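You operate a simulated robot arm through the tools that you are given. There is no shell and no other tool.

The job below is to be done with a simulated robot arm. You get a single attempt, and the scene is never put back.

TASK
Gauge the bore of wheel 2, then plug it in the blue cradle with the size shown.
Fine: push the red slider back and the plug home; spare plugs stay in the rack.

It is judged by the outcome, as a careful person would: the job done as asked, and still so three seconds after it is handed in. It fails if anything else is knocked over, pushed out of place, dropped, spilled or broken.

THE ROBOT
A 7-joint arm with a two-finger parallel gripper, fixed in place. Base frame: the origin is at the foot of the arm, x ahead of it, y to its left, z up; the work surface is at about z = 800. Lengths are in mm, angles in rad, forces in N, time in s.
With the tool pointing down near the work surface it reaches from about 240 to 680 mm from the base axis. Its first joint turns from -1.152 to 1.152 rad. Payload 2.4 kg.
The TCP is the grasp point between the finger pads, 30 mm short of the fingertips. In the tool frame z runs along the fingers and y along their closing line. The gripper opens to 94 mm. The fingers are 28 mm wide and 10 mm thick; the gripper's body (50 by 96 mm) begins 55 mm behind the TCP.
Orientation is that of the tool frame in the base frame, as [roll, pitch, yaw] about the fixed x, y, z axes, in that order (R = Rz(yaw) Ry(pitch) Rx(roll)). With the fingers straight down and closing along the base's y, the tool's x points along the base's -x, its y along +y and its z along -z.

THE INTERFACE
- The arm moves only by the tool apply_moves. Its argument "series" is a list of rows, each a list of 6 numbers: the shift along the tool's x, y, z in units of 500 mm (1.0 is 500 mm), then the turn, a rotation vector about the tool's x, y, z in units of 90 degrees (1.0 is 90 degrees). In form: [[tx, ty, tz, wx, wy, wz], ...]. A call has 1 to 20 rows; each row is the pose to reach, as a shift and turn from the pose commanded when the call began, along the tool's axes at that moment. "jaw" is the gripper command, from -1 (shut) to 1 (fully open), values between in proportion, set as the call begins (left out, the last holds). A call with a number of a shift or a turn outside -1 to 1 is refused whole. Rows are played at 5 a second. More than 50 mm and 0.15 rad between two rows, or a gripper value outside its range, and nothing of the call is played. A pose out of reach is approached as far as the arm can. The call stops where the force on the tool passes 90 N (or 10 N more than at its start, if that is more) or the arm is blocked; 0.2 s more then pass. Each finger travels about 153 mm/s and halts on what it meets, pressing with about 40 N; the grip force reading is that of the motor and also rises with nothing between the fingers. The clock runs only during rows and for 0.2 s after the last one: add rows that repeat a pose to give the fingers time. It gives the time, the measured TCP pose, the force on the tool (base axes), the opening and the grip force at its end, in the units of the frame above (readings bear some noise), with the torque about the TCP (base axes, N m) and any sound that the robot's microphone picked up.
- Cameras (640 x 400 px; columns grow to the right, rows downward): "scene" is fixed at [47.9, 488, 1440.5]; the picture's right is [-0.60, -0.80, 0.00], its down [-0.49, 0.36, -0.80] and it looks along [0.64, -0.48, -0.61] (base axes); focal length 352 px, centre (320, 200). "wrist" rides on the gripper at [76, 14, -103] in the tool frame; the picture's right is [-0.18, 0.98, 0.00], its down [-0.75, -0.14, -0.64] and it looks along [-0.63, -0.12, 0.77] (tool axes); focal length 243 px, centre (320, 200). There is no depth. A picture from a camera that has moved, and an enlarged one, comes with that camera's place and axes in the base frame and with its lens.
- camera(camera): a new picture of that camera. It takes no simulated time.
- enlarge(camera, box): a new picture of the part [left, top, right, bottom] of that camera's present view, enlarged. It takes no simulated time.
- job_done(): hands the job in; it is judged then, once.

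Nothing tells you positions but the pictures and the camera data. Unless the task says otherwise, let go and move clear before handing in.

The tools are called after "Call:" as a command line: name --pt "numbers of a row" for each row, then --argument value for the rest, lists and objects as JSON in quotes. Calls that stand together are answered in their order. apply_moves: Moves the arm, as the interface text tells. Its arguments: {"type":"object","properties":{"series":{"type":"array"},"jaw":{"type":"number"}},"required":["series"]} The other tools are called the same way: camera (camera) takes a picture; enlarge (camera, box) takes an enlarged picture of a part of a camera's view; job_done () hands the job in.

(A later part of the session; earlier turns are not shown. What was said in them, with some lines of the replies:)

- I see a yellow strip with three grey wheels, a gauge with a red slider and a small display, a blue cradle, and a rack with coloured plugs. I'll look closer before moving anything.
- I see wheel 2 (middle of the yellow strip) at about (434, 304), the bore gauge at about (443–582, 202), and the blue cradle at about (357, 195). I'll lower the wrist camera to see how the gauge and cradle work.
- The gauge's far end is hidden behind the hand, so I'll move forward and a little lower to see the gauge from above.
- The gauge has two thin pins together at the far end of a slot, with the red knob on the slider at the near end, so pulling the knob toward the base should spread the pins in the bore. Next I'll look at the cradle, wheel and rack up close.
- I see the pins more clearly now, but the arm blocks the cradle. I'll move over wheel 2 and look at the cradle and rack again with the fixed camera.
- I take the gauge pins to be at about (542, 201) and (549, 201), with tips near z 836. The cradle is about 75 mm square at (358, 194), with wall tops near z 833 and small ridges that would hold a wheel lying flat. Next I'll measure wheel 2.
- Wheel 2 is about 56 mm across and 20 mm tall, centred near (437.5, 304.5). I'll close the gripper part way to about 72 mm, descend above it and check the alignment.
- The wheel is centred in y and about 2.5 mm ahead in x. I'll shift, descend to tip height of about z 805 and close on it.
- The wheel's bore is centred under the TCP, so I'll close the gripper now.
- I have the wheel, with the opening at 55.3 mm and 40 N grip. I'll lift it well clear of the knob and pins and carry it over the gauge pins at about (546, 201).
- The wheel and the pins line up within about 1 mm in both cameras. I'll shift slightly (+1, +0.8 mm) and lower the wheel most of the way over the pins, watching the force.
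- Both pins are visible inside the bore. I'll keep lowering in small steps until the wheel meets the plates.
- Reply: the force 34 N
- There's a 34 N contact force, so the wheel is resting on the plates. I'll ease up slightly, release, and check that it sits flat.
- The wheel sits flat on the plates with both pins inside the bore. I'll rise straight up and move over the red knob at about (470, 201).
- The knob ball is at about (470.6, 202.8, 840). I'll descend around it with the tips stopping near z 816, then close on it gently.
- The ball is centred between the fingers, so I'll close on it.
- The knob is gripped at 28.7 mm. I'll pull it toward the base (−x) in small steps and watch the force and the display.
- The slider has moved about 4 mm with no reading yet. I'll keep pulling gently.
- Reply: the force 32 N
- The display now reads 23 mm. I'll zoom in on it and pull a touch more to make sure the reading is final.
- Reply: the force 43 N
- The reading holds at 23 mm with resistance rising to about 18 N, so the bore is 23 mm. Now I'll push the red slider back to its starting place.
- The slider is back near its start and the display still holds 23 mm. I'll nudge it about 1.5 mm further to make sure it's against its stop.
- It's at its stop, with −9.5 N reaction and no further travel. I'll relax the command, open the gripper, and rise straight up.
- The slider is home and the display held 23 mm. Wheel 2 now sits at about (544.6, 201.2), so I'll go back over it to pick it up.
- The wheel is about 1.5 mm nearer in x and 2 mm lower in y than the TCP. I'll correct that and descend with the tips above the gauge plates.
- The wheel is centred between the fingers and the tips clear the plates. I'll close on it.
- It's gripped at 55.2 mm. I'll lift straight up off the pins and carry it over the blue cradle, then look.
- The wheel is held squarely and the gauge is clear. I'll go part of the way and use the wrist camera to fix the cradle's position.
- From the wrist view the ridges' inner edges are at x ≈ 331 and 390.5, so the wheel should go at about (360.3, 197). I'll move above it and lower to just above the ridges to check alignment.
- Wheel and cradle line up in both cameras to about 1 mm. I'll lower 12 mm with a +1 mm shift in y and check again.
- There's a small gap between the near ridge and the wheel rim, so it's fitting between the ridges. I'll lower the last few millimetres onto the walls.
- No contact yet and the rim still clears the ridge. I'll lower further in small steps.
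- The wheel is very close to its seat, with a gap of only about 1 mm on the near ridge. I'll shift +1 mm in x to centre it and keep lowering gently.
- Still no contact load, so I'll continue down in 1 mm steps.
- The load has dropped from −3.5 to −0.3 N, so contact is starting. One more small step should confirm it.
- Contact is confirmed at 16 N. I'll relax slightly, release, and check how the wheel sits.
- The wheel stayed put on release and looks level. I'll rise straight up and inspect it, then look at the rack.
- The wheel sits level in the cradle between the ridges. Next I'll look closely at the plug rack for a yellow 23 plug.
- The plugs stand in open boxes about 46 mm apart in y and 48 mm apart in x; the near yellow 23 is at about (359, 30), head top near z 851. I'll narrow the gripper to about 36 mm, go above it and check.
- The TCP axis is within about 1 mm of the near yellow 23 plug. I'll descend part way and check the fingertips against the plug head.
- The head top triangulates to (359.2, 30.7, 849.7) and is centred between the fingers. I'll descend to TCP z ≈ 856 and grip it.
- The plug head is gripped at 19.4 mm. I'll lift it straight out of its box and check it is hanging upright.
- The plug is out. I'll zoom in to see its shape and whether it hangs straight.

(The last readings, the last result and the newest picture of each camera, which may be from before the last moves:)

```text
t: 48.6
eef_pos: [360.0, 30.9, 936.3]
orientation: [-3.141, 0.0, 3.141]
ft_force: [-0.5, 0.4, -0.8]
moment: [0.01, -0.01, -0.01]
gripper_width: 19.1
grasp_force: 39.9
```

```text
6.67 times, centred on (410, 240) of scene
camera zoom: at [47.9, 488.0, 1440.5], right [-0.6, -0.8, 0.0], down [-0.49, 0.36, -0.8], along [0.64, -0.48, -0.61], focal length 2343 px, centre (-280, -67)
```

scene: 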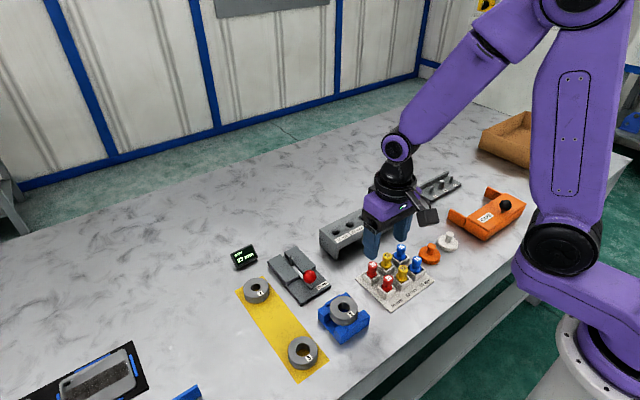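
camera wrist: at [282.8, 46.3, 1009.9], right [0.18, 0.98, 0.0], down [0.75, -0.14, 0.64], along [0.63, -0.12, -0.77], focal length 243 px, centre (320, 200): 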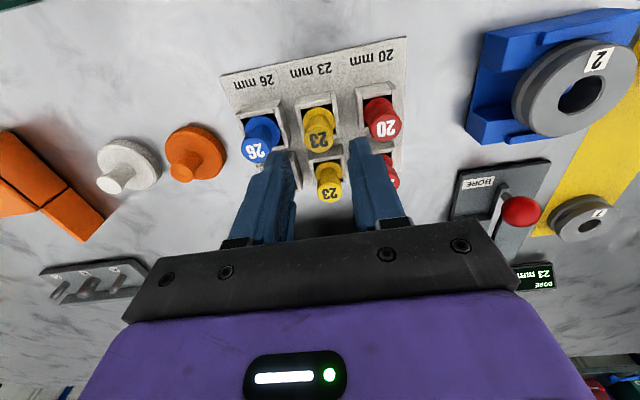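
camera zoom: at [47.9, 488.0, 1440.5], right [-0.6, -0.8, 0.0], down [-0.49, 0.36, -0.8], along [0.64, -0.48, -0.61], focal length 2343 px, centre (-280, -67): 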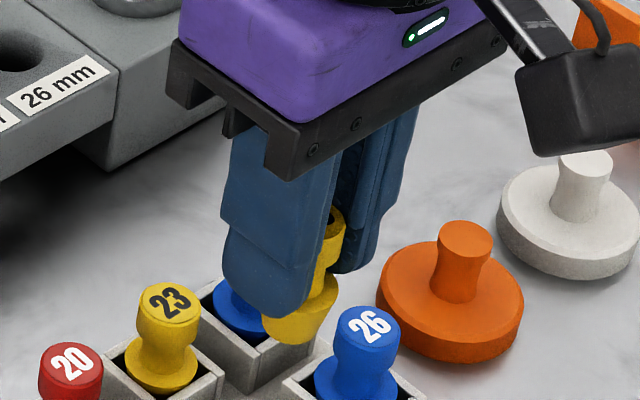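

The plug hangs upright; it has a wide flange and a tapered nose that goes in the bore. I'll carry it over wheel 2 at about (361, 197).

Call:
apply_moves --pt "0 0.07 0 0 0 0" --pt "0 0.14 0 0 0 0" --pt "-0.001 0.21 0 0 0 0" --pt "-0.002 0.28 0 0 0 0" --pt "-0.0024 0.3326 0 0 0 0" --pt "-0.0024 0.3326 0.02 0 0 0" --pt "-0.0024 0.3326 0.03 0 0 0" --pt "-0.0024 0.3326 0.03 0 0 0"

Call:
camera --camera "wrist"

Call:
enlarge --camera "wrist" --box '[260, 70, 380, 190]'

Call:
enlarge --camera "scene" --box '[300, 240, 400, 340]'

```text
t: 50.4
eef_pos: [359.8, 195.3, 920.6]
orientation: [3.141, 0.002, 3.14]
ft_force: [1.2, -0.3, -1.0]
moment: [-0.01, 0.01, 0.01]
gripper_width: 19.0
grasp_force: 40.1
```

```text
taken
camera wrist: at [282.9, 211.2, 1022.4], right [0.18, 0.98, 0.0], down [0.75, -0.14, 0.64], along [0.63, -0.12, -0.77], focal length 243 px, centre (320, 200)
```

wrist: 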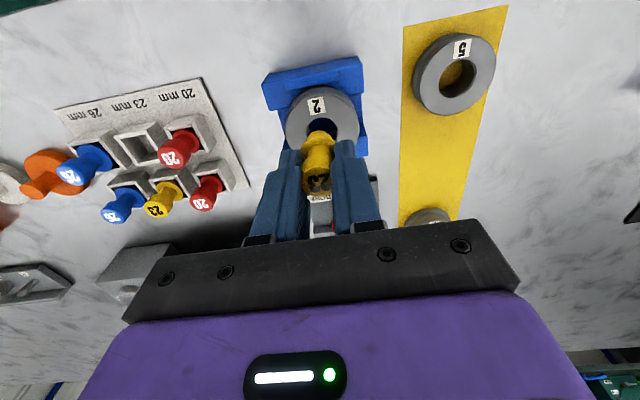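

```text
3.33 times, centred on (320, 130) of wrist
camera zoom: at [282.9, 211.2, 1022.4], right [0.18, 0.98, 0.0], down [0.75, -0.14, 0.64], along [0.63, -0.12, -0.77], focal length 809 px, centre (320, 433)
```

zoom: 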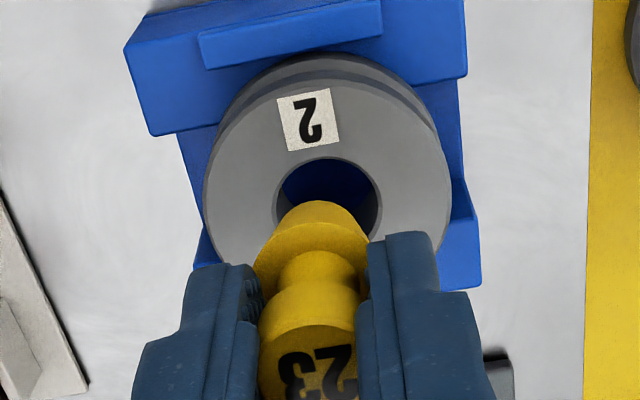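

```text
4.00 times, centred on (350, 290) of scene
camera zoom: at [47.9, 488.0, 1440.5], right [-0.6, -0.8, 0.0], down [-0.49, 0.36, -0.8], along [0.64, -0.48, -0.61], focal length 1406 px, centre (200, -160)
```

zoom: 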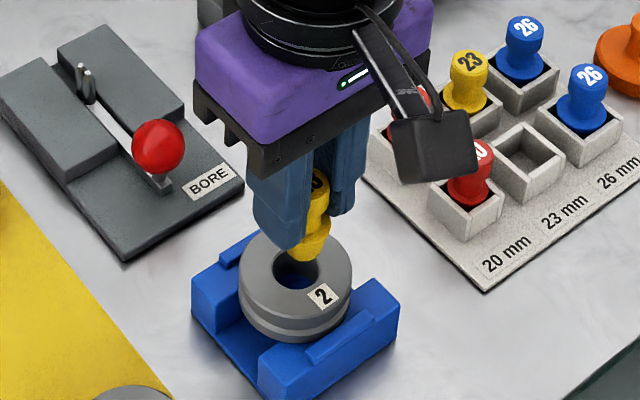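

The nose is just short of the bore centre, by about +2.4 mm in y and +0.9 mm in x. I'll correct that and lower a bit to recheck.

Call:
apply_moves --pt "-0.0018 0.0048 0 0 0 0" --pt "-0.0018 0.0048 0.012 0 0 0" --pt "-0.0018 0.0048 0.022 0 0 0" --pt "-0.0018 0.0048 0.022 0 0 0"

Call:
enlarge --camera "wrist" --box '[270, 80, 370, 190]'

Call:
enlarge --camera "scene" --box '[310, 270, 380, 340]'

```text
t: 51.4
eef_pos: [360.0, 197.9, 910.0]
orientation: [3.142, 0.002, -3.14]
ft_force: [0.5, -0.7, 0.3]
moment: [0.03, 0.0, 0.01]
gripper_width: 19.2
grasp_force: 40.2
```

```text
3.64 times, centred on (320, 135) of wrist
camera zoom: at [284.1, 214.3, 1012.1], right [0.18, 0.98, 0.0], down [0.75, -0.14, 0.64], along [0.63, -0.12, -0.77], focal length 882 px, centre (320, 436)
```

zoom: 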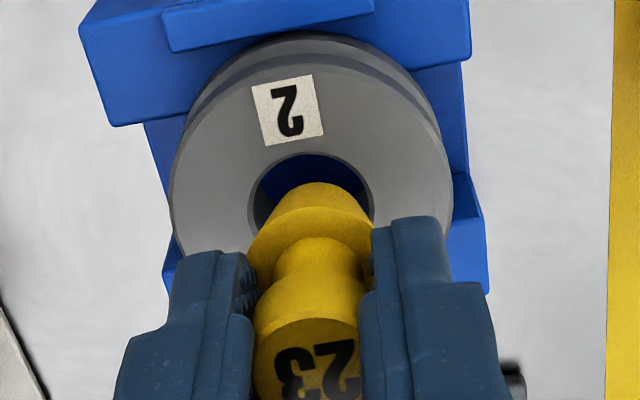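

```text
5.71 times, centred on (345, 305) of scene
camera zoom: at [47.9, 488.0, 1440.5], right [-0.6, -0.8, 0.0], down [-0.49, 0.36, -0.8], along [0.64, -0.48, -0.61], focal length 2008 px, centre (177, -400)
```

zoom: 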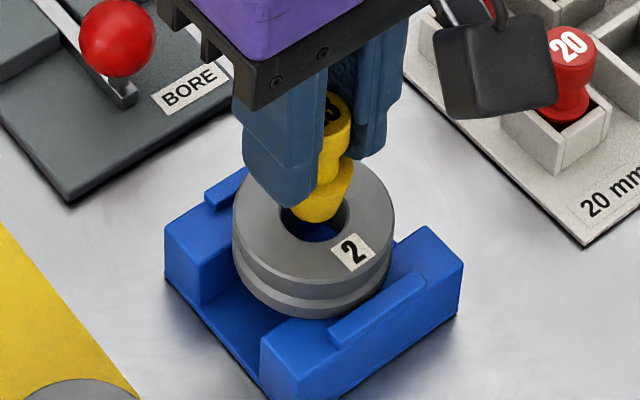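

I may have overshot slightly in y. I'll zoom in closer to compare nose and bore centres.

Call:
enlarge --camera "wrist" --box '[290, 110, 350, 160]'

Call:
enlarge --camera "scene" --box '[325, 290, 365, 325]'

```text
8.00 times, centred on (320, 135) of wrist
camera zoom: at [284.1, 214.3, 1012.1], right [0.18, 0.98, 0.0], down [0.75, -0.14, 0.64], along [0.63, -0.12, -0.77], focal length 1941 px, centre (320, 720)
```

zoom: 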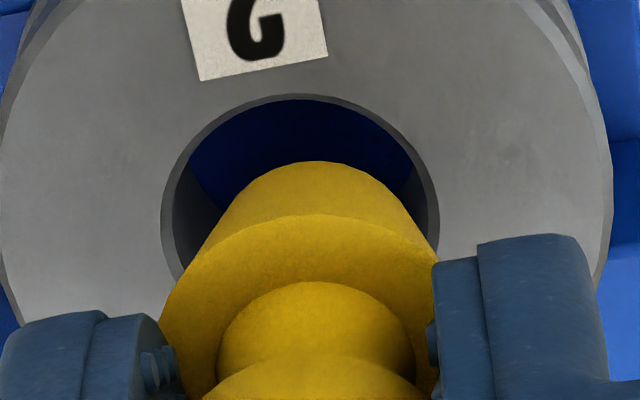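

```text
11.43 times, centred on (345, 308) of scene
camera zoom: at [47.9, 488.0, 1440.5], right [-0.6, -0.8, 0.0], down [-0.49, 0.36, -0.8], along [0.64, -0.48, -0.61], focal length 4017 px, centre (34, -1029)
```

zoom: 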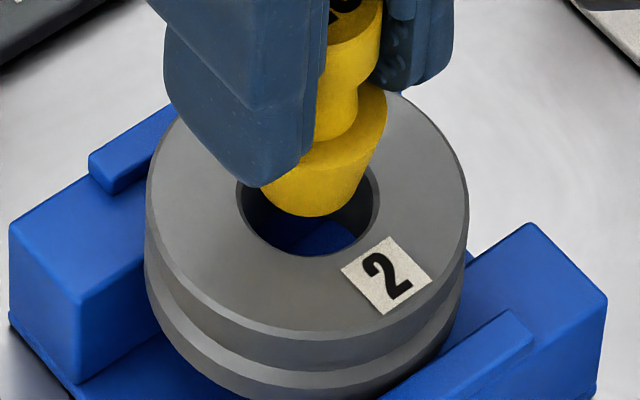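

The plug axis looks about 1.2 mm too far in +y relative to the bore, while x is fine. I'll shift −1 mm in y and lower so the tapered nose begins to enter, watching forces.

Call:
apply_moves --pt "0 -0.002 0 0 0 0" --pt "0 -0.002 0.006 0 0 0" --pt "0 -0.002 0.012 0 0 0" --pt "0 -0.002 0.016 0 0 0" --pt "0 -0.002 0.016 0 0 0"

Call:
enlarge --camera "wrist" --box '[290, 110, 350, 160]'

Call:
enlarge --camera "scene" --box '[325, 290, 365, 325]'

```text
t: 52.6
eef_pos: [360.5, 197.1, 900.8]
orientation: [3.14, 0.001, -3.141]
ft_force: [0.8, -0.1, -0.7]
moment: [0.02, 0.02, -0.01]
gripper_width: 19.1
grasp_force: 40.2
```

```text
8.00 times, centred on (320, 135) of wrist
camera zoom: at [283.5, 213.3, 1004.2], right [0.18, 0.98, 0.0], down [0.75, -0.14, 0.64], along [0.63, -0.12, -0.77], focal length 1941 px, centre (320, 720)
```

zoom: 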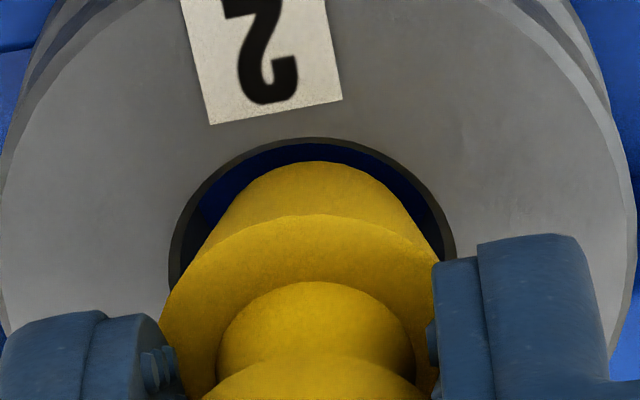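

```text
11.43 times, centred on (345, 308) of scene
camera zoom: at [47.9, 488.0, 1440.5], right [-0.6, -0.8, 0.0], down [-0.49, 0.36, -0.8], along [0.64, -0.48, -0.61], focal length 4017 px, centre (34, -1029)
```

zoom: 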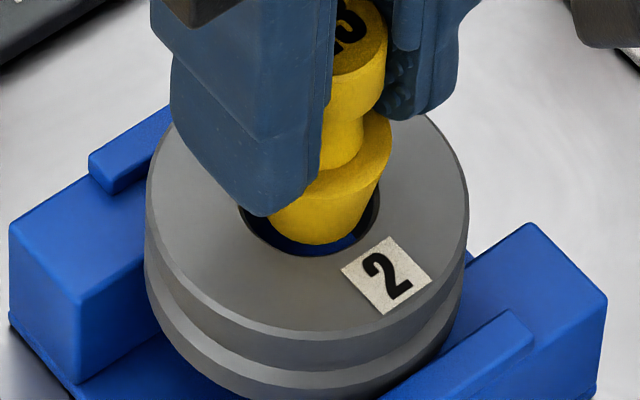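

The nose is now at the bore mouth and nearly concentric in both views. I'll shift +0.5 mm in x and lower in small steps, watching forces.

Call:
apply_moves --pt "-0.001 0.0003 0.003 0 0 0" --pt "-0.001 0.0003 0.006 0 0 0" --pt "-0.001 0.0003 0.008 0 0 0" --pt "-0.001 0.0003 0.008 0 0 0"

Call:
enlarge --camera "wrist" --box '[290, 110, 350, 160]'

Call:
enlarge --camera "scene" --box '[325, 290, 365, 325]'

```text
t: 53.6
eef_pos: [361.7, 197.7, 897.5]
orientation: [-3.14, -0.001, -3.142]
ft_force: [-0.6, -0.8, -0.7]
moment: [-0.01, 0.0, -0.01]
gripper_width: 19.2
grasp_force: 40.3
```

```text
8.00 times, centred on (320, 135) of wrist
camera zoom: at [284.8, 213.4, 999.7], right [0.18, 0.98, 0.0], down [0.75, -0.14, 0.64], along [0.63, -0.12, -0.77], focal length 1941 px, centre (320, 720)
```

zoom: 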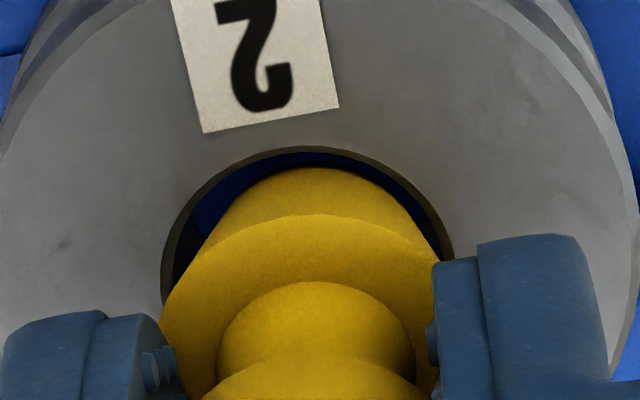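

```text
11.43 times, centred on (345, 308) of scene
camera zoom: at [47.9, 488.0, 1440.5], right [-0.6, -0.8, 0.0], down [-0.49, 0.36, -0.8], along [0.64, -0.48, -0.61], focal length 4017 px, centre (34, -1029)
```

zoom: 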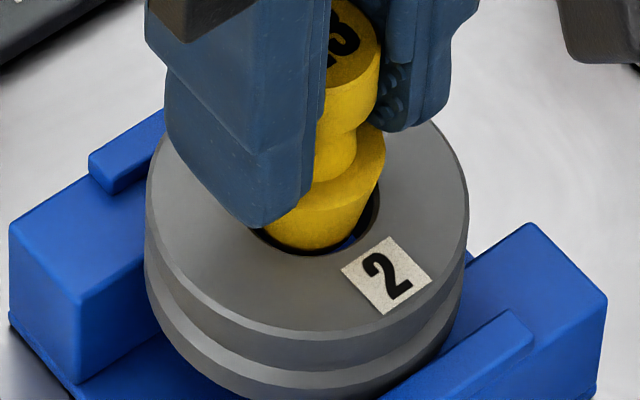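

It's entering cleanly with no force. I'll nudge −0.5 mm in y and lower another 4 mm.

Call:
apply_moves --pt "0 -0.001 0.002 0 0 0" --pt "0 -0.001 0.004 0 0 0" --pt "0 -0.001 0.006 0 0 0" --pt "0 -0.001 0.008 0 0 0" --pt "0 -0.001 0.008 0 0 0"

Call:
enlarge --camera "wrist" --box '[290, 110, 350, 160]'

Call:
enlarge --camera "scene" --box '[325, 290, 365, 325]'

```text
t: 54.8
eef_pos: [361.3, 196.8, 894.7]
orientation: [-3.142, 0.001, 3.141]
ft_force: [0.7, -0.1, 0.3]
moment: [-0.03, -0.03, -0.01]
gripper_width: 19.2
grasp_force: 39.8
```

```text
8.00 times, centred on (320, 135) of wrist
camera zoom: at [284.8, 212.3, 996.3], right [0.18, 0.98, 0.0], down [0.75, -0.14, 0.64], along [0.63, -0.12, -0.77], focal length 1941 px, centre (320, 720)
```

zoom: 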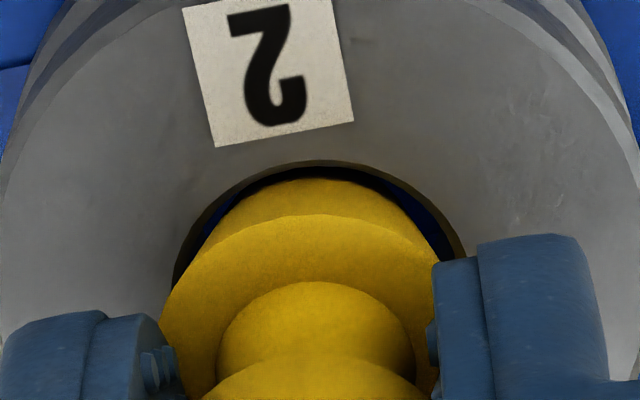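

```text
11.43 times, centred on (345, 308) of scene
camera zoom: at [47.9, 488.0, 1440.5], right [-0.6, -0.8, 0.0], down [-0.49, 0.36, -0.8], along [0.64, -0.48, -0.61], focal length 4017 px, centre (34, -1029)
```

zoom: 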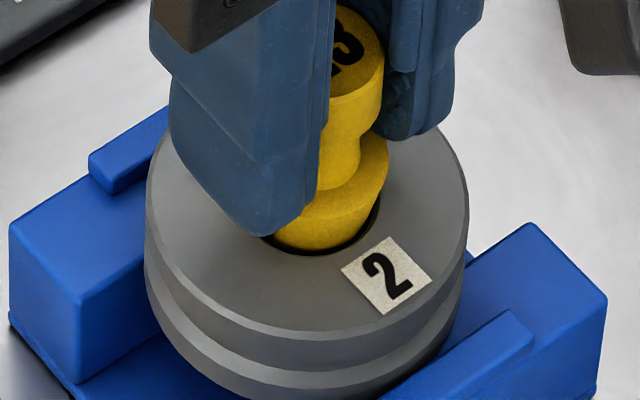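

It's concentric within about 0.3 mm. I'll continue lowering.

Call:
apply_moves --pt "0 0 0.002 0 0 0" --pt "0 0 0.004 0 0 0" --pt "0 0 0.006 0 0 0" --pt "0 0 0.006 0 0 0"

Call:
enlarge --camera "wrist" --box '[290, 110, 350, 160]'

Call:
enlarge --camera "scene" --box '[325, 290, 365, 325]'

```text
t: 55.8
eef_pos: [360.9, 196.5, 891.4]
orientation: [-3.139, -0.001, -3.141]
ft_force: [0.1, -0.5, 1.6]
moment: [-0.04, -0.03, -0.02]
gripper_width: 19.3
grasp_force: 40.1
```

```text
8.00 times, centred on (320, 135) of wrist
camera zoom: at [284.8, 212.6, 993.1], right [0.18, 0.98, 0.0], down [0.75, -0.14, 0.64], along [0.63, -0.12, -0.77], focal length 1941 px, centre (320, 720)
```

zoom: 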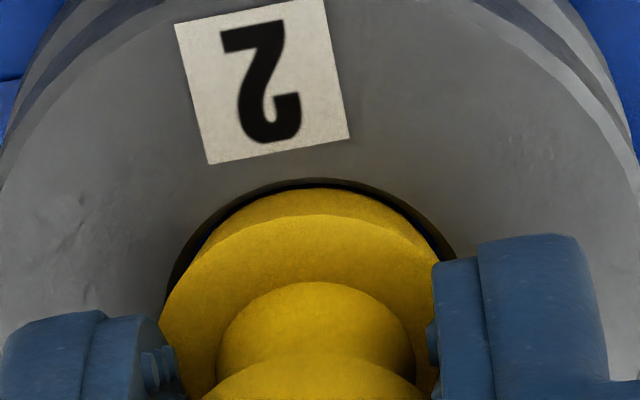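

```text
11.43 times, centred on (345, 308) of scene
camera zoom: at [47.9, 488.0, 1440.5], right [-0.6, -0.8, 0.0], down [-0.49, 0.36, -0.8], along [0.64, -0.48, -0.61], focal length 4017 px, centre (34, -1029)
```

zoom: 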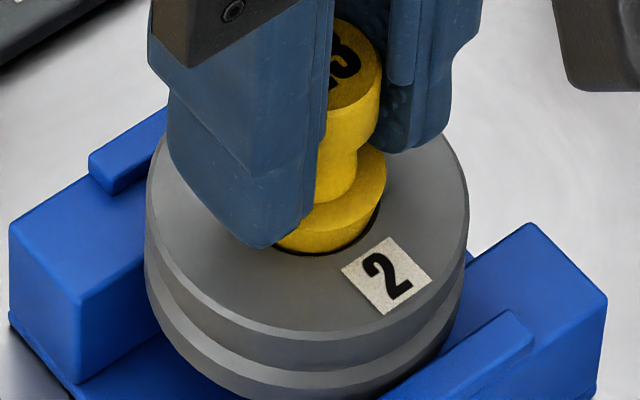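

The nose is well into the bore with almost no force. I'll keep lowering in 2–3 mm steps until it seats.

Call:
apply_moves --pt "0 0 0.002 0 0 0" --pt "0 0 0.004 0 0 0" --pt "0 0 0.004 0 0 0"

Call:
enlarge --camera "wrist" --box '[290, 110, 350, 160]'

Call:
enlarge --camera "scene" --box '[325, 290, 365, 325]'

```text
t: 56.6
eef_pos: [360.2, 196.5, 888.3]
orientation: [3.141, -0.001, 3.141]
ft_force: [0.9, 1.6, 0.4]
moment: [0.05, -0.04, 0.02]
gripper_width: 19.2
grasp_force: 40.2
```

```text
8.00 times, centred on (320, 135) of wrist
camera zoom: at [284.7, 212.4, 991.1], right [0.18, 0.98, 0.0], down [0.75, -0.14, 0.64], along [0.63, -0.12, -0.77], focal length 1941 px, centre (320, 720)
```

zoom: 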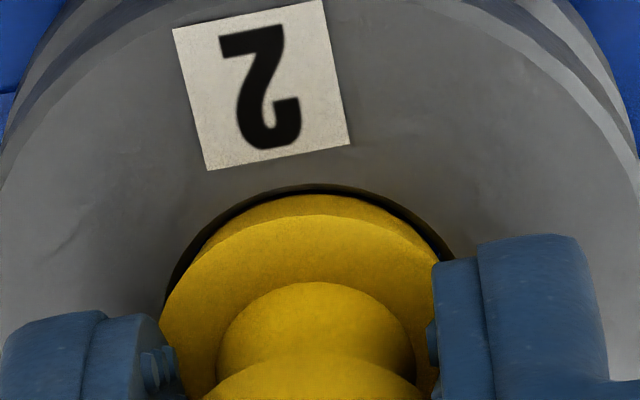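

```text
11.43 times, centred on (345, 308) of scene
camera zoom: at [47.9, 488.0, 1440.5], right [-0.6, -0.8, 0.0], down [-0.49, 0.36, -0.8], along [0.64, -0.48, -0.61], focal length 4017 px, centre (34, -1029)
```

zoom: 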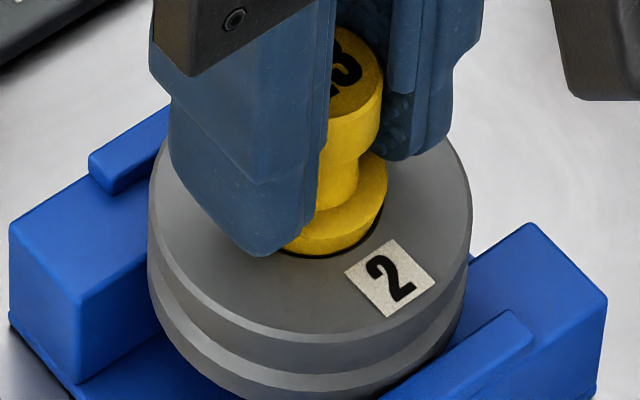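

The wheel is self-centring slightly on the plug. I'll continue pressing down gently.

Call:
apply_moves --pt "0 0 0.002 0 0 0" --pt "0 0 0.004 0 0 0" --pt "0 0 0.004 0 0 0"

Call:
enlarge --camera "scene" --box '[320, 285, 370, 335]'

```text
t: 57.4
eef_pos: [361.7, 197.6, 886.3]
orientation: [3.141, 0.0, 3.141]
ft_force: [-0.5, 0.2, 0.0]
moment: [0.01, -0.01, 0.03]
gripper_width: 19.2
grasp_force: 40.4
```

```text
8.00 times, centred on (345, 310) of scene
camera zoom: at [47.9, 488.0, 1440.5], right [-0.6, -0.8, 0.0], down [-0.49, 0.36, -0.8], along [0.64, -0.48, -0.61], focal length 2812 px, centre (120, -680)
```

zoom: 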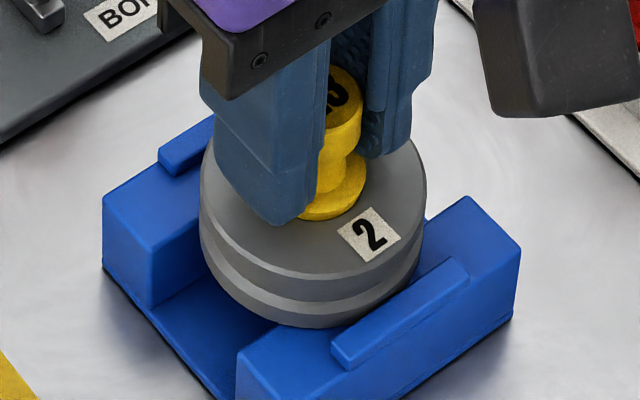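

Call:
apply_moves --pt "0 0 0.002 0 0 0" --pt "0 0 0.003 0 0 0" --pt "0 0 0.003 0 0 0"

Call:
enlarge --camera "scene" --box '[320, 285, 370, 335]'

Call:
enlarge --camera "wrist" --box '[270, 80, 370, 190]'

```text
t: 58.2
eef_pos: [361.5, 197.1, 886.7]
orientation: [-3.141, 0.001, 3.141]
ft_force: [1.6, -0.1, 1.0]
moment: [-0.01, -0.05, -0.01]
gripper_width: 19.2
grasp_force: 39.9
```

```text
8.00 times, centred on (345, 310) of scene
camera zoom: at [47.9, 488.0, 1440.5], right [-0.6, -0.8, 0.0], down [-0.49, 0.36, -0.8], along [0.64, -0.48, -0.61], focal length 2812 px, centre (120, -680)
```

zoom: 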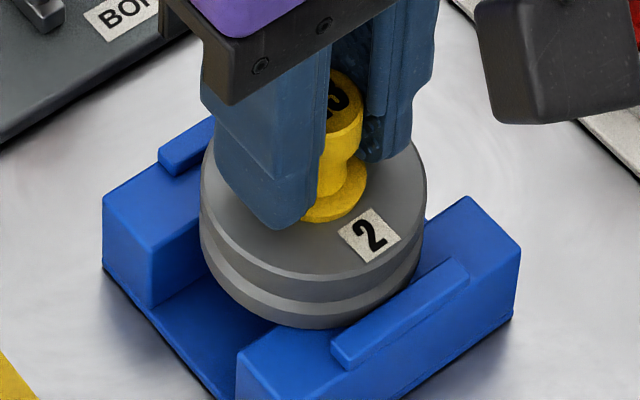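

```text
3.64 times, centred on (320, 135) of wrist
camera zoom: at [284.1, 212.7, 987.8], right [0.18, 0.98, 0.0], down [0.75, -0.14, 0.64], along [0.63, -0.12, -0.77], focal length 882 px, centre (320, 436)
```

zoom: 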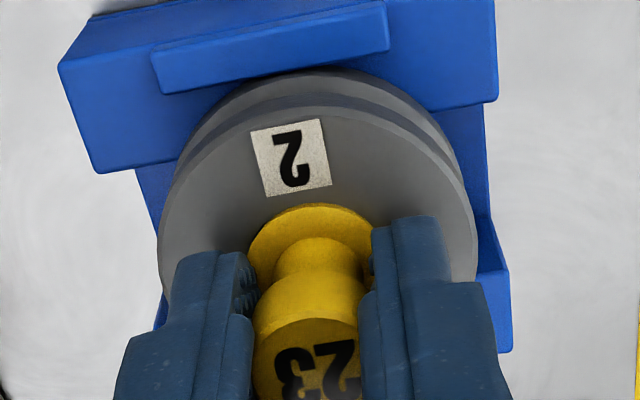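

The flange is close to the wheel face now. I'll keep pushing down in about 1 mm steps until the force shows it is seated.

Call:
apply_moves --pt "0 0 0.001 0 0 0" --pt "0 0 0.002 0 0 0" --pt "0 0 0.002 0 0 0"

Call:
apply_moves --pt "0 0 0.001 0 0 0" --pt "0 0 0.002 0 0 0" --pt "0 0 0.002 0 0 0"

```text
t: 59.0
eef_pos: [360.6, 196.7, 884.4]
orientation: [-3.141, 0.001, 3.141]
ft_force: [-0.4, 0.0, 0.2]
moment: [0.01, 0.0, -0.01]
gripper_width: 18.9
grasp_force: 39.9
```

```text
t: 59.8
eef_pos: [361.5, 198.4, 883.1]
orientation: [-3.14, 0.001, 3.142]
ft_force: [1.2, -1.6, 0.6]
moment: [-0.03, -0.04, 0.0]
gripper_width: 19.2
grasp_force: 39.7
```

Call:
enlarge --camera "scene" --box '[325, 290, 365, 325]'

Call:
enlarge --camera "wrist" --box '[290, 110, 350, 160]'

```text
11.43 times, centred on (345, 308) of scene
camera zoom: at [47.9, 488.0, 1440.5], right [-0.6, -0.8, 0.0], down [-0.49, 0.36, -0.8], along [0.64, -0.48, -0.61], focal length 4017 px, centre (34, -1029)
```

zoom: 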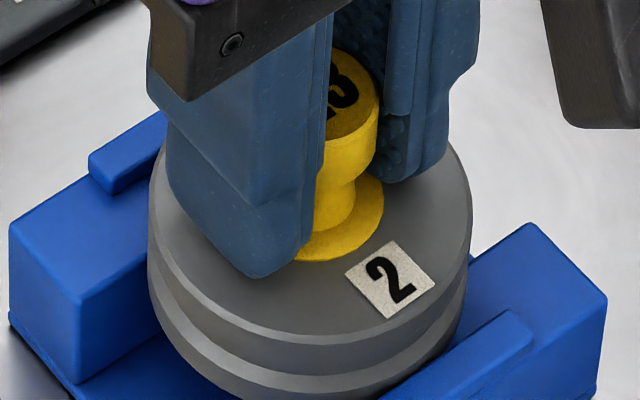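

```text
8.00 times, centred on (320, 135) of wrist
camera zoom: at [284.6, 212.8, 985.5], right [0.18, 0.98, 0.0], down [0.75, -0.14, 0.64], along [0.63, -0.12, -0.77], focal length 1941 px, centre (320, 720)
```

zoom: 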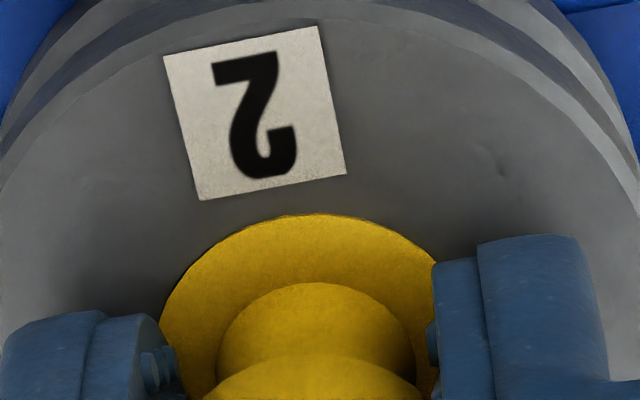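

The flange is now nearly flush with the wheel face. I'll press a bit more to get a clear seating force.

Call:
apply_moves --pt "0 0 0.001 0 0 0" --pt "0 0 0.002 0 0 0" --pt "0 0 0.002 0 0 0"

```text
t: 60.6
eef_pos: [360.3, 197.3, 882.1]
orientation: [-3.141, 0.002, 3.141]
ft_force: [0.3, -3.4, 8.7]
moment: [-0.06, -0.03, 0.01]
gripper_width: 19.2
grasp_force: 39.9
```

Call:
apply_moves --pt "0 0 0.001 0 0 0" --pt "0 0 0.002 0 0 0" --pt "0 0 0.002 0 0 0"

Call:
enlarge --camera "scene" --box '[325, 290, 365, 325]'

Call:
enlarge --camera "wrist" --box '[290, 110, 350, 160]'

```text
t: 61.4
eef_pos: [360.7, 197.1, 880.7]
orientation: [3.14, 0.002, -3.141]
ft_force: [1.4, -6.8, 34.2]
moment: [-0.44, 0.18, 0.02]
gripper_width: 19.1
grasp_force: 40.6
```

```text
11.43 times, centred on (345, 308) of scene
camera zoom: at [47.5, 487.6, 1440.7], right [-0.6, -0.8, 0.0], down [-0.49, 0.36, -0.8], along [0.64, -0.48, -0.61], focal length 4017 px, centre (34, -1029)
```

zoom: 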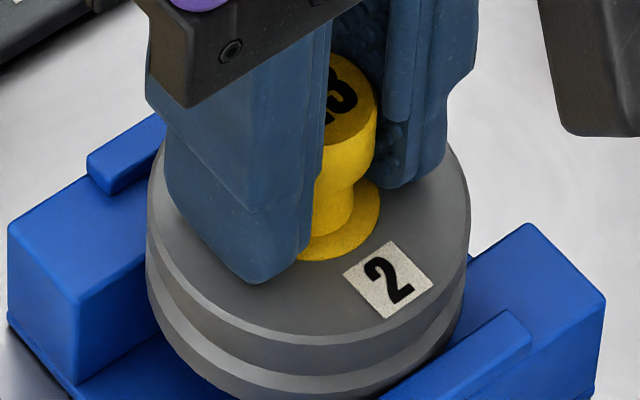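

```text
8.00 times, centred on (320, 135) of wrist
camera zoom: at [284.4, 212.7, 983.9], right [0.18, 0.98, 0.0], down [0.75, -0.14, 0.64], along [0.63, -0.12, -0.77], focal length 1941 px, centre (320, 720)
```

zoom: 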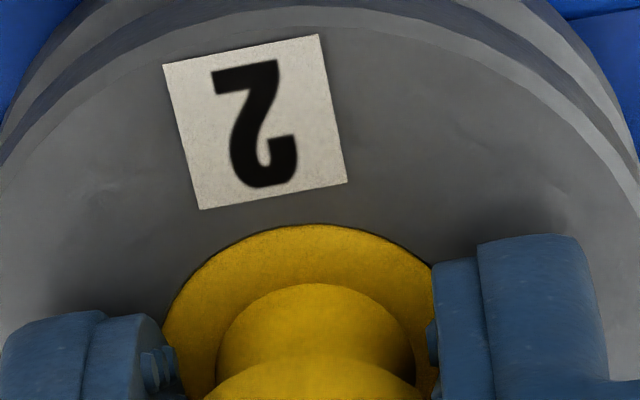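

The force is 34 N with the flange flat against the wheel, so the plug is seated. I'll relax the push, open the gripper and rise clear to inspect.

Call:
apply_moves --pt "0 0 -0.001 0 0 0" --pt "0 0 -0.002 0 0 0" --pt "0 0 -0.002 0 0 0"

Call:
apply_moves --pt "0 0 0 0 0 0" --pt "0 0 0 0 0 0" --pt "0 0 0 0 0 0" --jaw -0.234

Call:
apply_moves --pt "0 0 -0.02 0 0 0" --pt "0 0 -0.06 0 0 0" --pt "0 0 -0.12 0 0 0" --pt "0 0 -0.12 0 0 0"

Call:
enlarge --camera "wrist" --box '[250, 60, 390, 200]'

Call:
enlarge --camera "scene" --box '[315, 280, 375, 340]'

```text
t: 62.2
eef_pos: [361.1, 197.7, 882.4]
orientation: [-3.141, 0.0, 3.141]
ft_force: [4.1, -1.0, -0.8]
moment: [0.01, -0.13, -0.01]
gripper_width: 19.3
grasp_force: 40.2
```

```text
t: 63.0
eef_pos: [360.1, 197.1, 882.3]
orientation: [3.141, -0.002, 3.141]
ft_force: [0.1, 0.0, -1.2]
moment: [0.02, 0.03, -0.01]
gripper_width: 36.1
grasp_force: 0.1
```

```text
t: 64.0
eef_pos: [361.5, 195.9, 942.9]
orientation: [3.141, 0.0, -3.141]
ft_force: [-0.5, -0.3, -0.6]
moment: [0.0, 0.05, -0.02]
gripper_width: 36.1
grasp_force: 0.0
```

```text
2.86 times, centred on (320, 130) of wrist
camera zoom: at [284.5, 210.9, 1044.3], right [0.18, 0.98, 0.0], down [0.75, -0.14, 0.64], along [0.63, -0.12, -0.77], focal length 693 px, centre (320, 400)
```

zoom: 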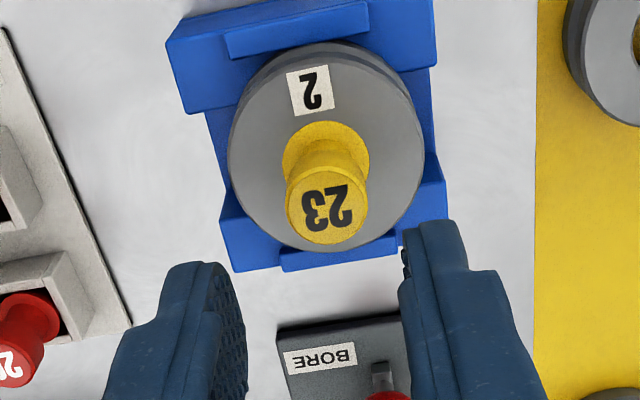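

```text
6.67 times, centred on (345, 310) of scene
camera zoom: at [47.9, 488.0, 1440.5], right [-0.6, -0.8, 0.0], down [-0.49, 0.36, -0.8], along [0.64, -0.48, -0.61], focal length 2343 px, centre (153, -533)
```

zoom: 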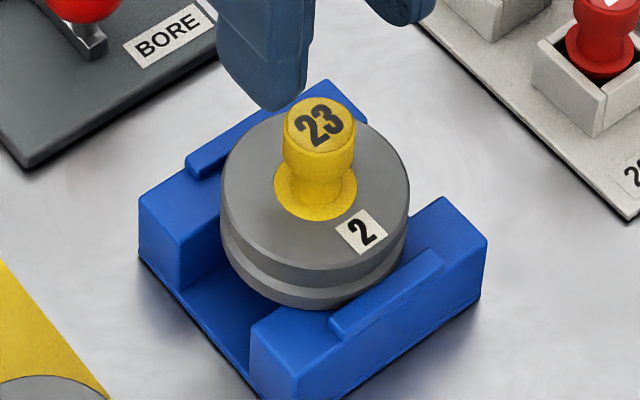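

The plug looks seated with its flange on the wheel. I'll check whether the wheel is still flat between the ridges, since it may have shifted a little toward the near ridge.

Call:
enlarge --camera "wrist" --box '[280, 55, 370, 165]'

Call:
enlarge --camera "scene" --box '[325, 290, 375, 335]'

Call:
camera --camera "scene"

```text
3.64 times, centred on (325, 110) of wrist
camera zoom: at [284.5, 210.9, 1044.3], right [0.18, 0.98, 0.0], down [0.75, -0.14, 0.64], along [0.63, -0.12, -0.77], focal length 882 px, centre (302, 527)
```

zoom: 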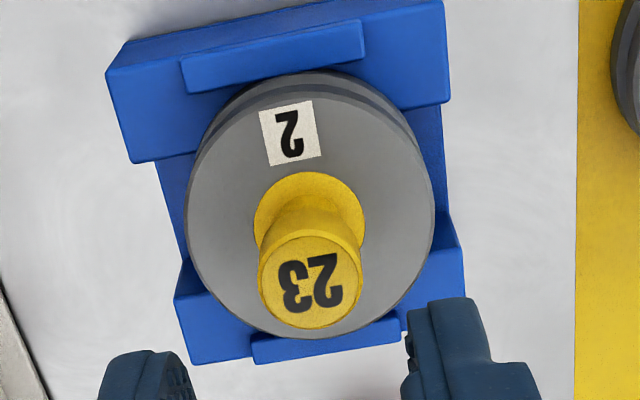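

```text
8.89 times, centred on (350, 312) of scene
camera zoom: at [47.9, 488.0, 1440.5], right [-0.6, -0.8, 0.0], down [-0.49, 0.36, -0.8], along [0.64, -0.48, -0.61], focal length 3124 px, centre (53, -800)
```

zoom: 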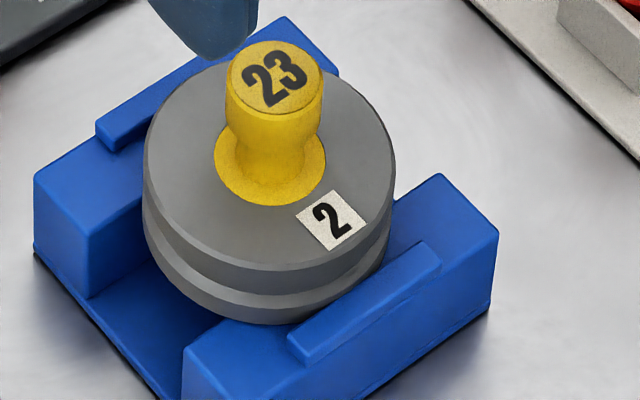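

```text
taken
```

scene: 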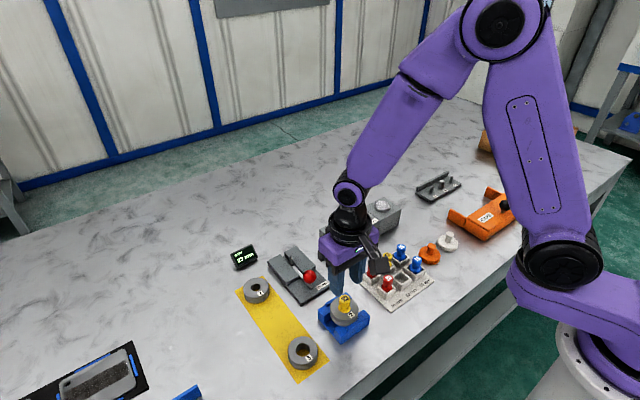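

The near ridge's edge is fully visible with the wheel just inside it, so the wheel is flat in the cradle. I'll zoom tightly on the flange to confirm it touches the wheel face.

Call:
enlarge --camera "scene" --box '[334, 292, 362, 316]'

Call:
enlarge --camera "wrist" --box '[300, 90, 350, 140]'

Call:
enlarge --camera "scene" --box '[350, 230, 440, 315]'

Call:
enlarge --camera "scene" --box '[225, 235, 335, 310]'

```text
16.00 times, centred on (348, 304) of scene
camera zoom: at [47.9, 488.0, 1440.5], right [-0.6, -0.8, 0.0], down [-0.49, 0.36, -0.8], along [0.64, -0.48, -0.61], focal length 5623 px, centre (-128, -1464)
```

zoom: 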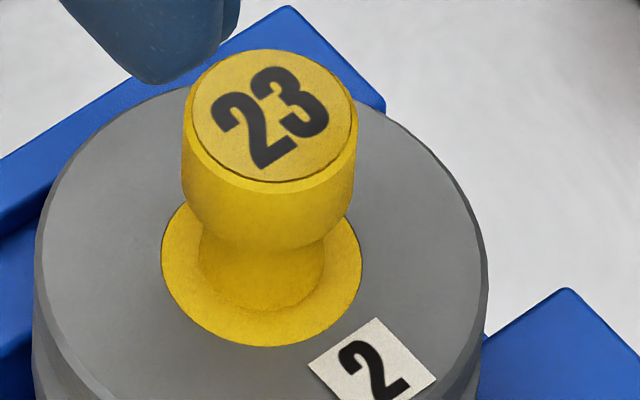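

```text
8.00 times, centred on (325, 115) of wrist
camera zoom: at [284.5, 210.9, 1044.3], right [0.18, 0.98, 0.0], down [0.75, -0.14, 0.64], along [0.63, -0.12, -0.77], focal length 1941 px, centre (280, 880)
```

zoom: 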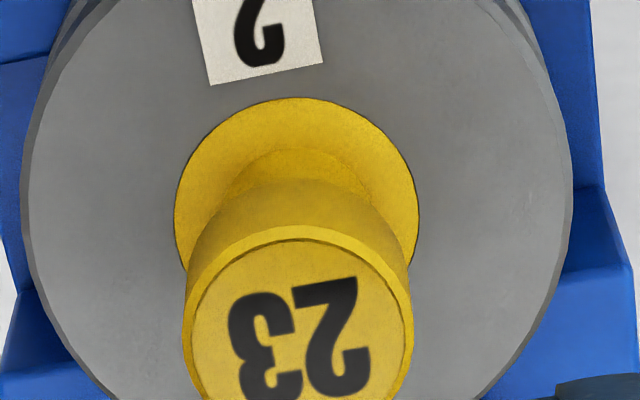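

```text
4.71 times, centred on (395, 272) of scene
camera zoom: at [47.9, 488.0, 1440.5], right [-0.6, -0.8, 0.0], down [-0.49, 0.36, -0.8], along [0.64, -0.48, -0.61], focal length 1654 px, centre (-33, -141)
```

zoom: 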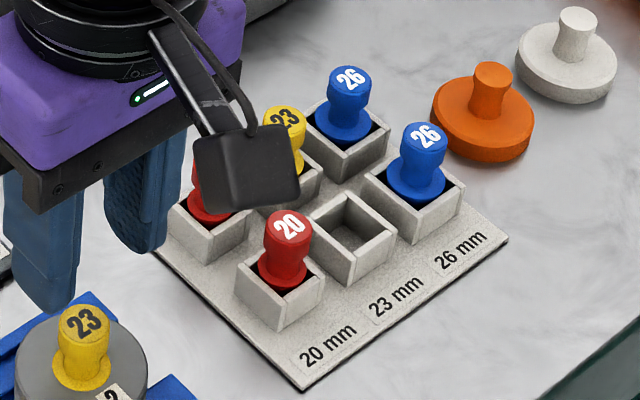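

```text
5.33 times, centred on (280, 272) of scene
camera zoom: at [47.9, 488.0, 1440.5], right [-0.6, -0.8, 0.0], down [-0.49, 0.36, -0.8], along [0.64, -0.48, -0.61], focal length 1874 px, centre (533, -187)
```

zoom: 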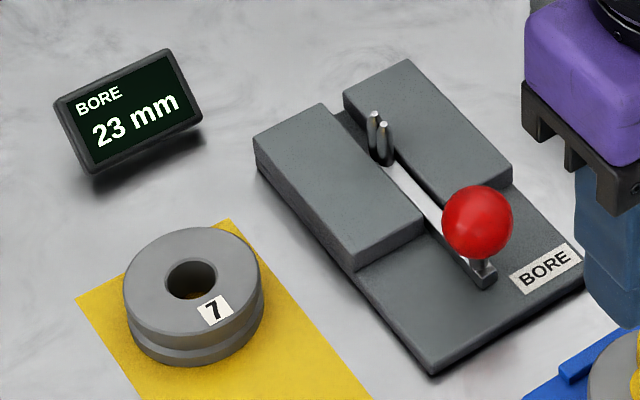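

The plug's collar sits flush on the wheel face, the slider's pins are back together as at the start, and the five spare plugs are in the rack. I'll raise the arm well clear and take a last look.

Call:
apply_moves --pt "0 0 -0.09 0 0 0" --pt "0.02 0.02 -0.18 0 0 0" --pt "0.05 0.04 -0.27 0 0 0" --pt "0.08 0.06 -0.36 0 0 0" --pt "0.1 0.08 -0.4 0 0 0" --pt "0.1 0.08 -0.4 0 0 0"

Call:
camera --camera "scene"

Call:
enlarge --camera "scene" --box '[220, 220, 450, 370]'

Call:
enlarge --camera "wrist" --box '[150, 20, 450, 220]'

```text
t: 65.4
eef_pos: [311.6, 238.1, 1143.8]
orientation: [3.141, 0.001, -3.141]
ft_force: [0.8, 0.4, 0.4]
moment: [-0.01, 0.0, 0.0]
gripper_width: 35.9
grasp_force: 0.0
```

```text
taken
```

scene: 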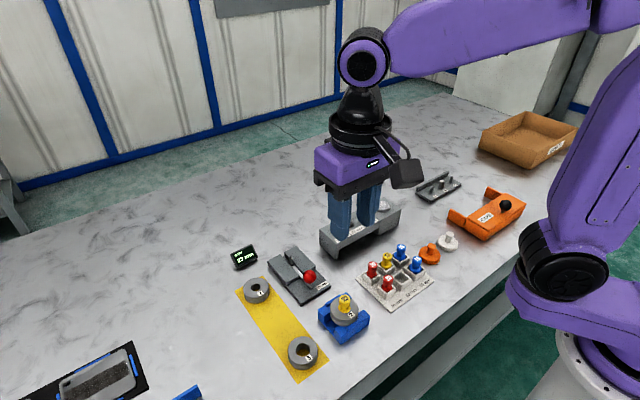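

```text
2.67 times, centred on (335, 295) of scene
camera zoom: at [47.9, 488.0, 1440.5], right [-0.6, -0.8, 0.0], down [-0.49, 0.36, -0.8], along [0.64, -0.48, -0.61], focal length 937 px, centre (280, -53)
```

zoom: 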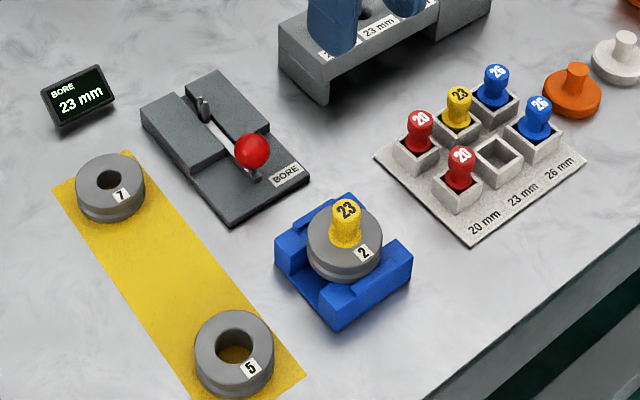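

```text
2.00 times, centred on (300, 120) of wrist
camera zoom: at [234.4, 253.1, 1245.8], right [0.18, 0.98, 0.0], down [0.75, -0.14, 0.64], along [0.63, -0.12, -0.77], focal length 485 px, centre (360, 360)
```

zoom: 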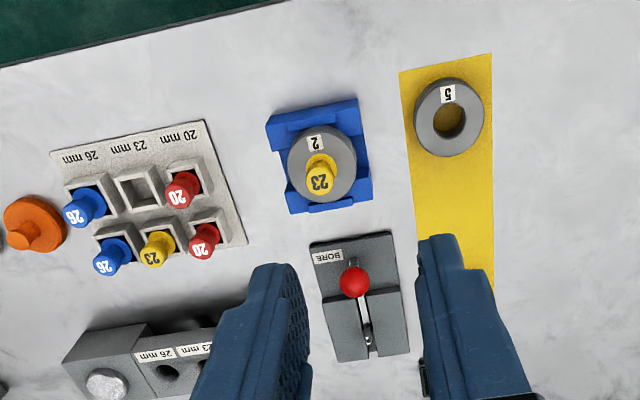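

Wheel 2 sits in the blue cradle with the yellow 23 plug fully seated, matching the 23 mm on the display. The red slider is back at its stop, the spare plugs are in the rack, nothing else has moved, and the arm is clear, so I'm handing the job in.

Call:
job_done

```text
The job is handed in.
```

I gauged wheel 2's bore at 23 mm, put the wheel in the blue cradle, and plugged it with a yellow 23 mm plug. The job is handed in; I haven't seen the judging result.

- **Gauge:** the display read 23 mm and held when I pulled the slider further. I then pushed the red slider back until it met its stop.
- **Wheel:** it lies flat between the cradle's two ridges. It slid about 2 mm toward the near ridge while the plug went in, but it is not resting on that ridge.
- **Plug:** I pressed it in until it met a firm stop at about 34 N, and its collar looks flush with the wheel face in the pictures.
- **Everything else:** the five spare plugs are still in the rack. Wheels 5 and 7 look undisturbed, and the arm is raised clear with nothing in the gripper.
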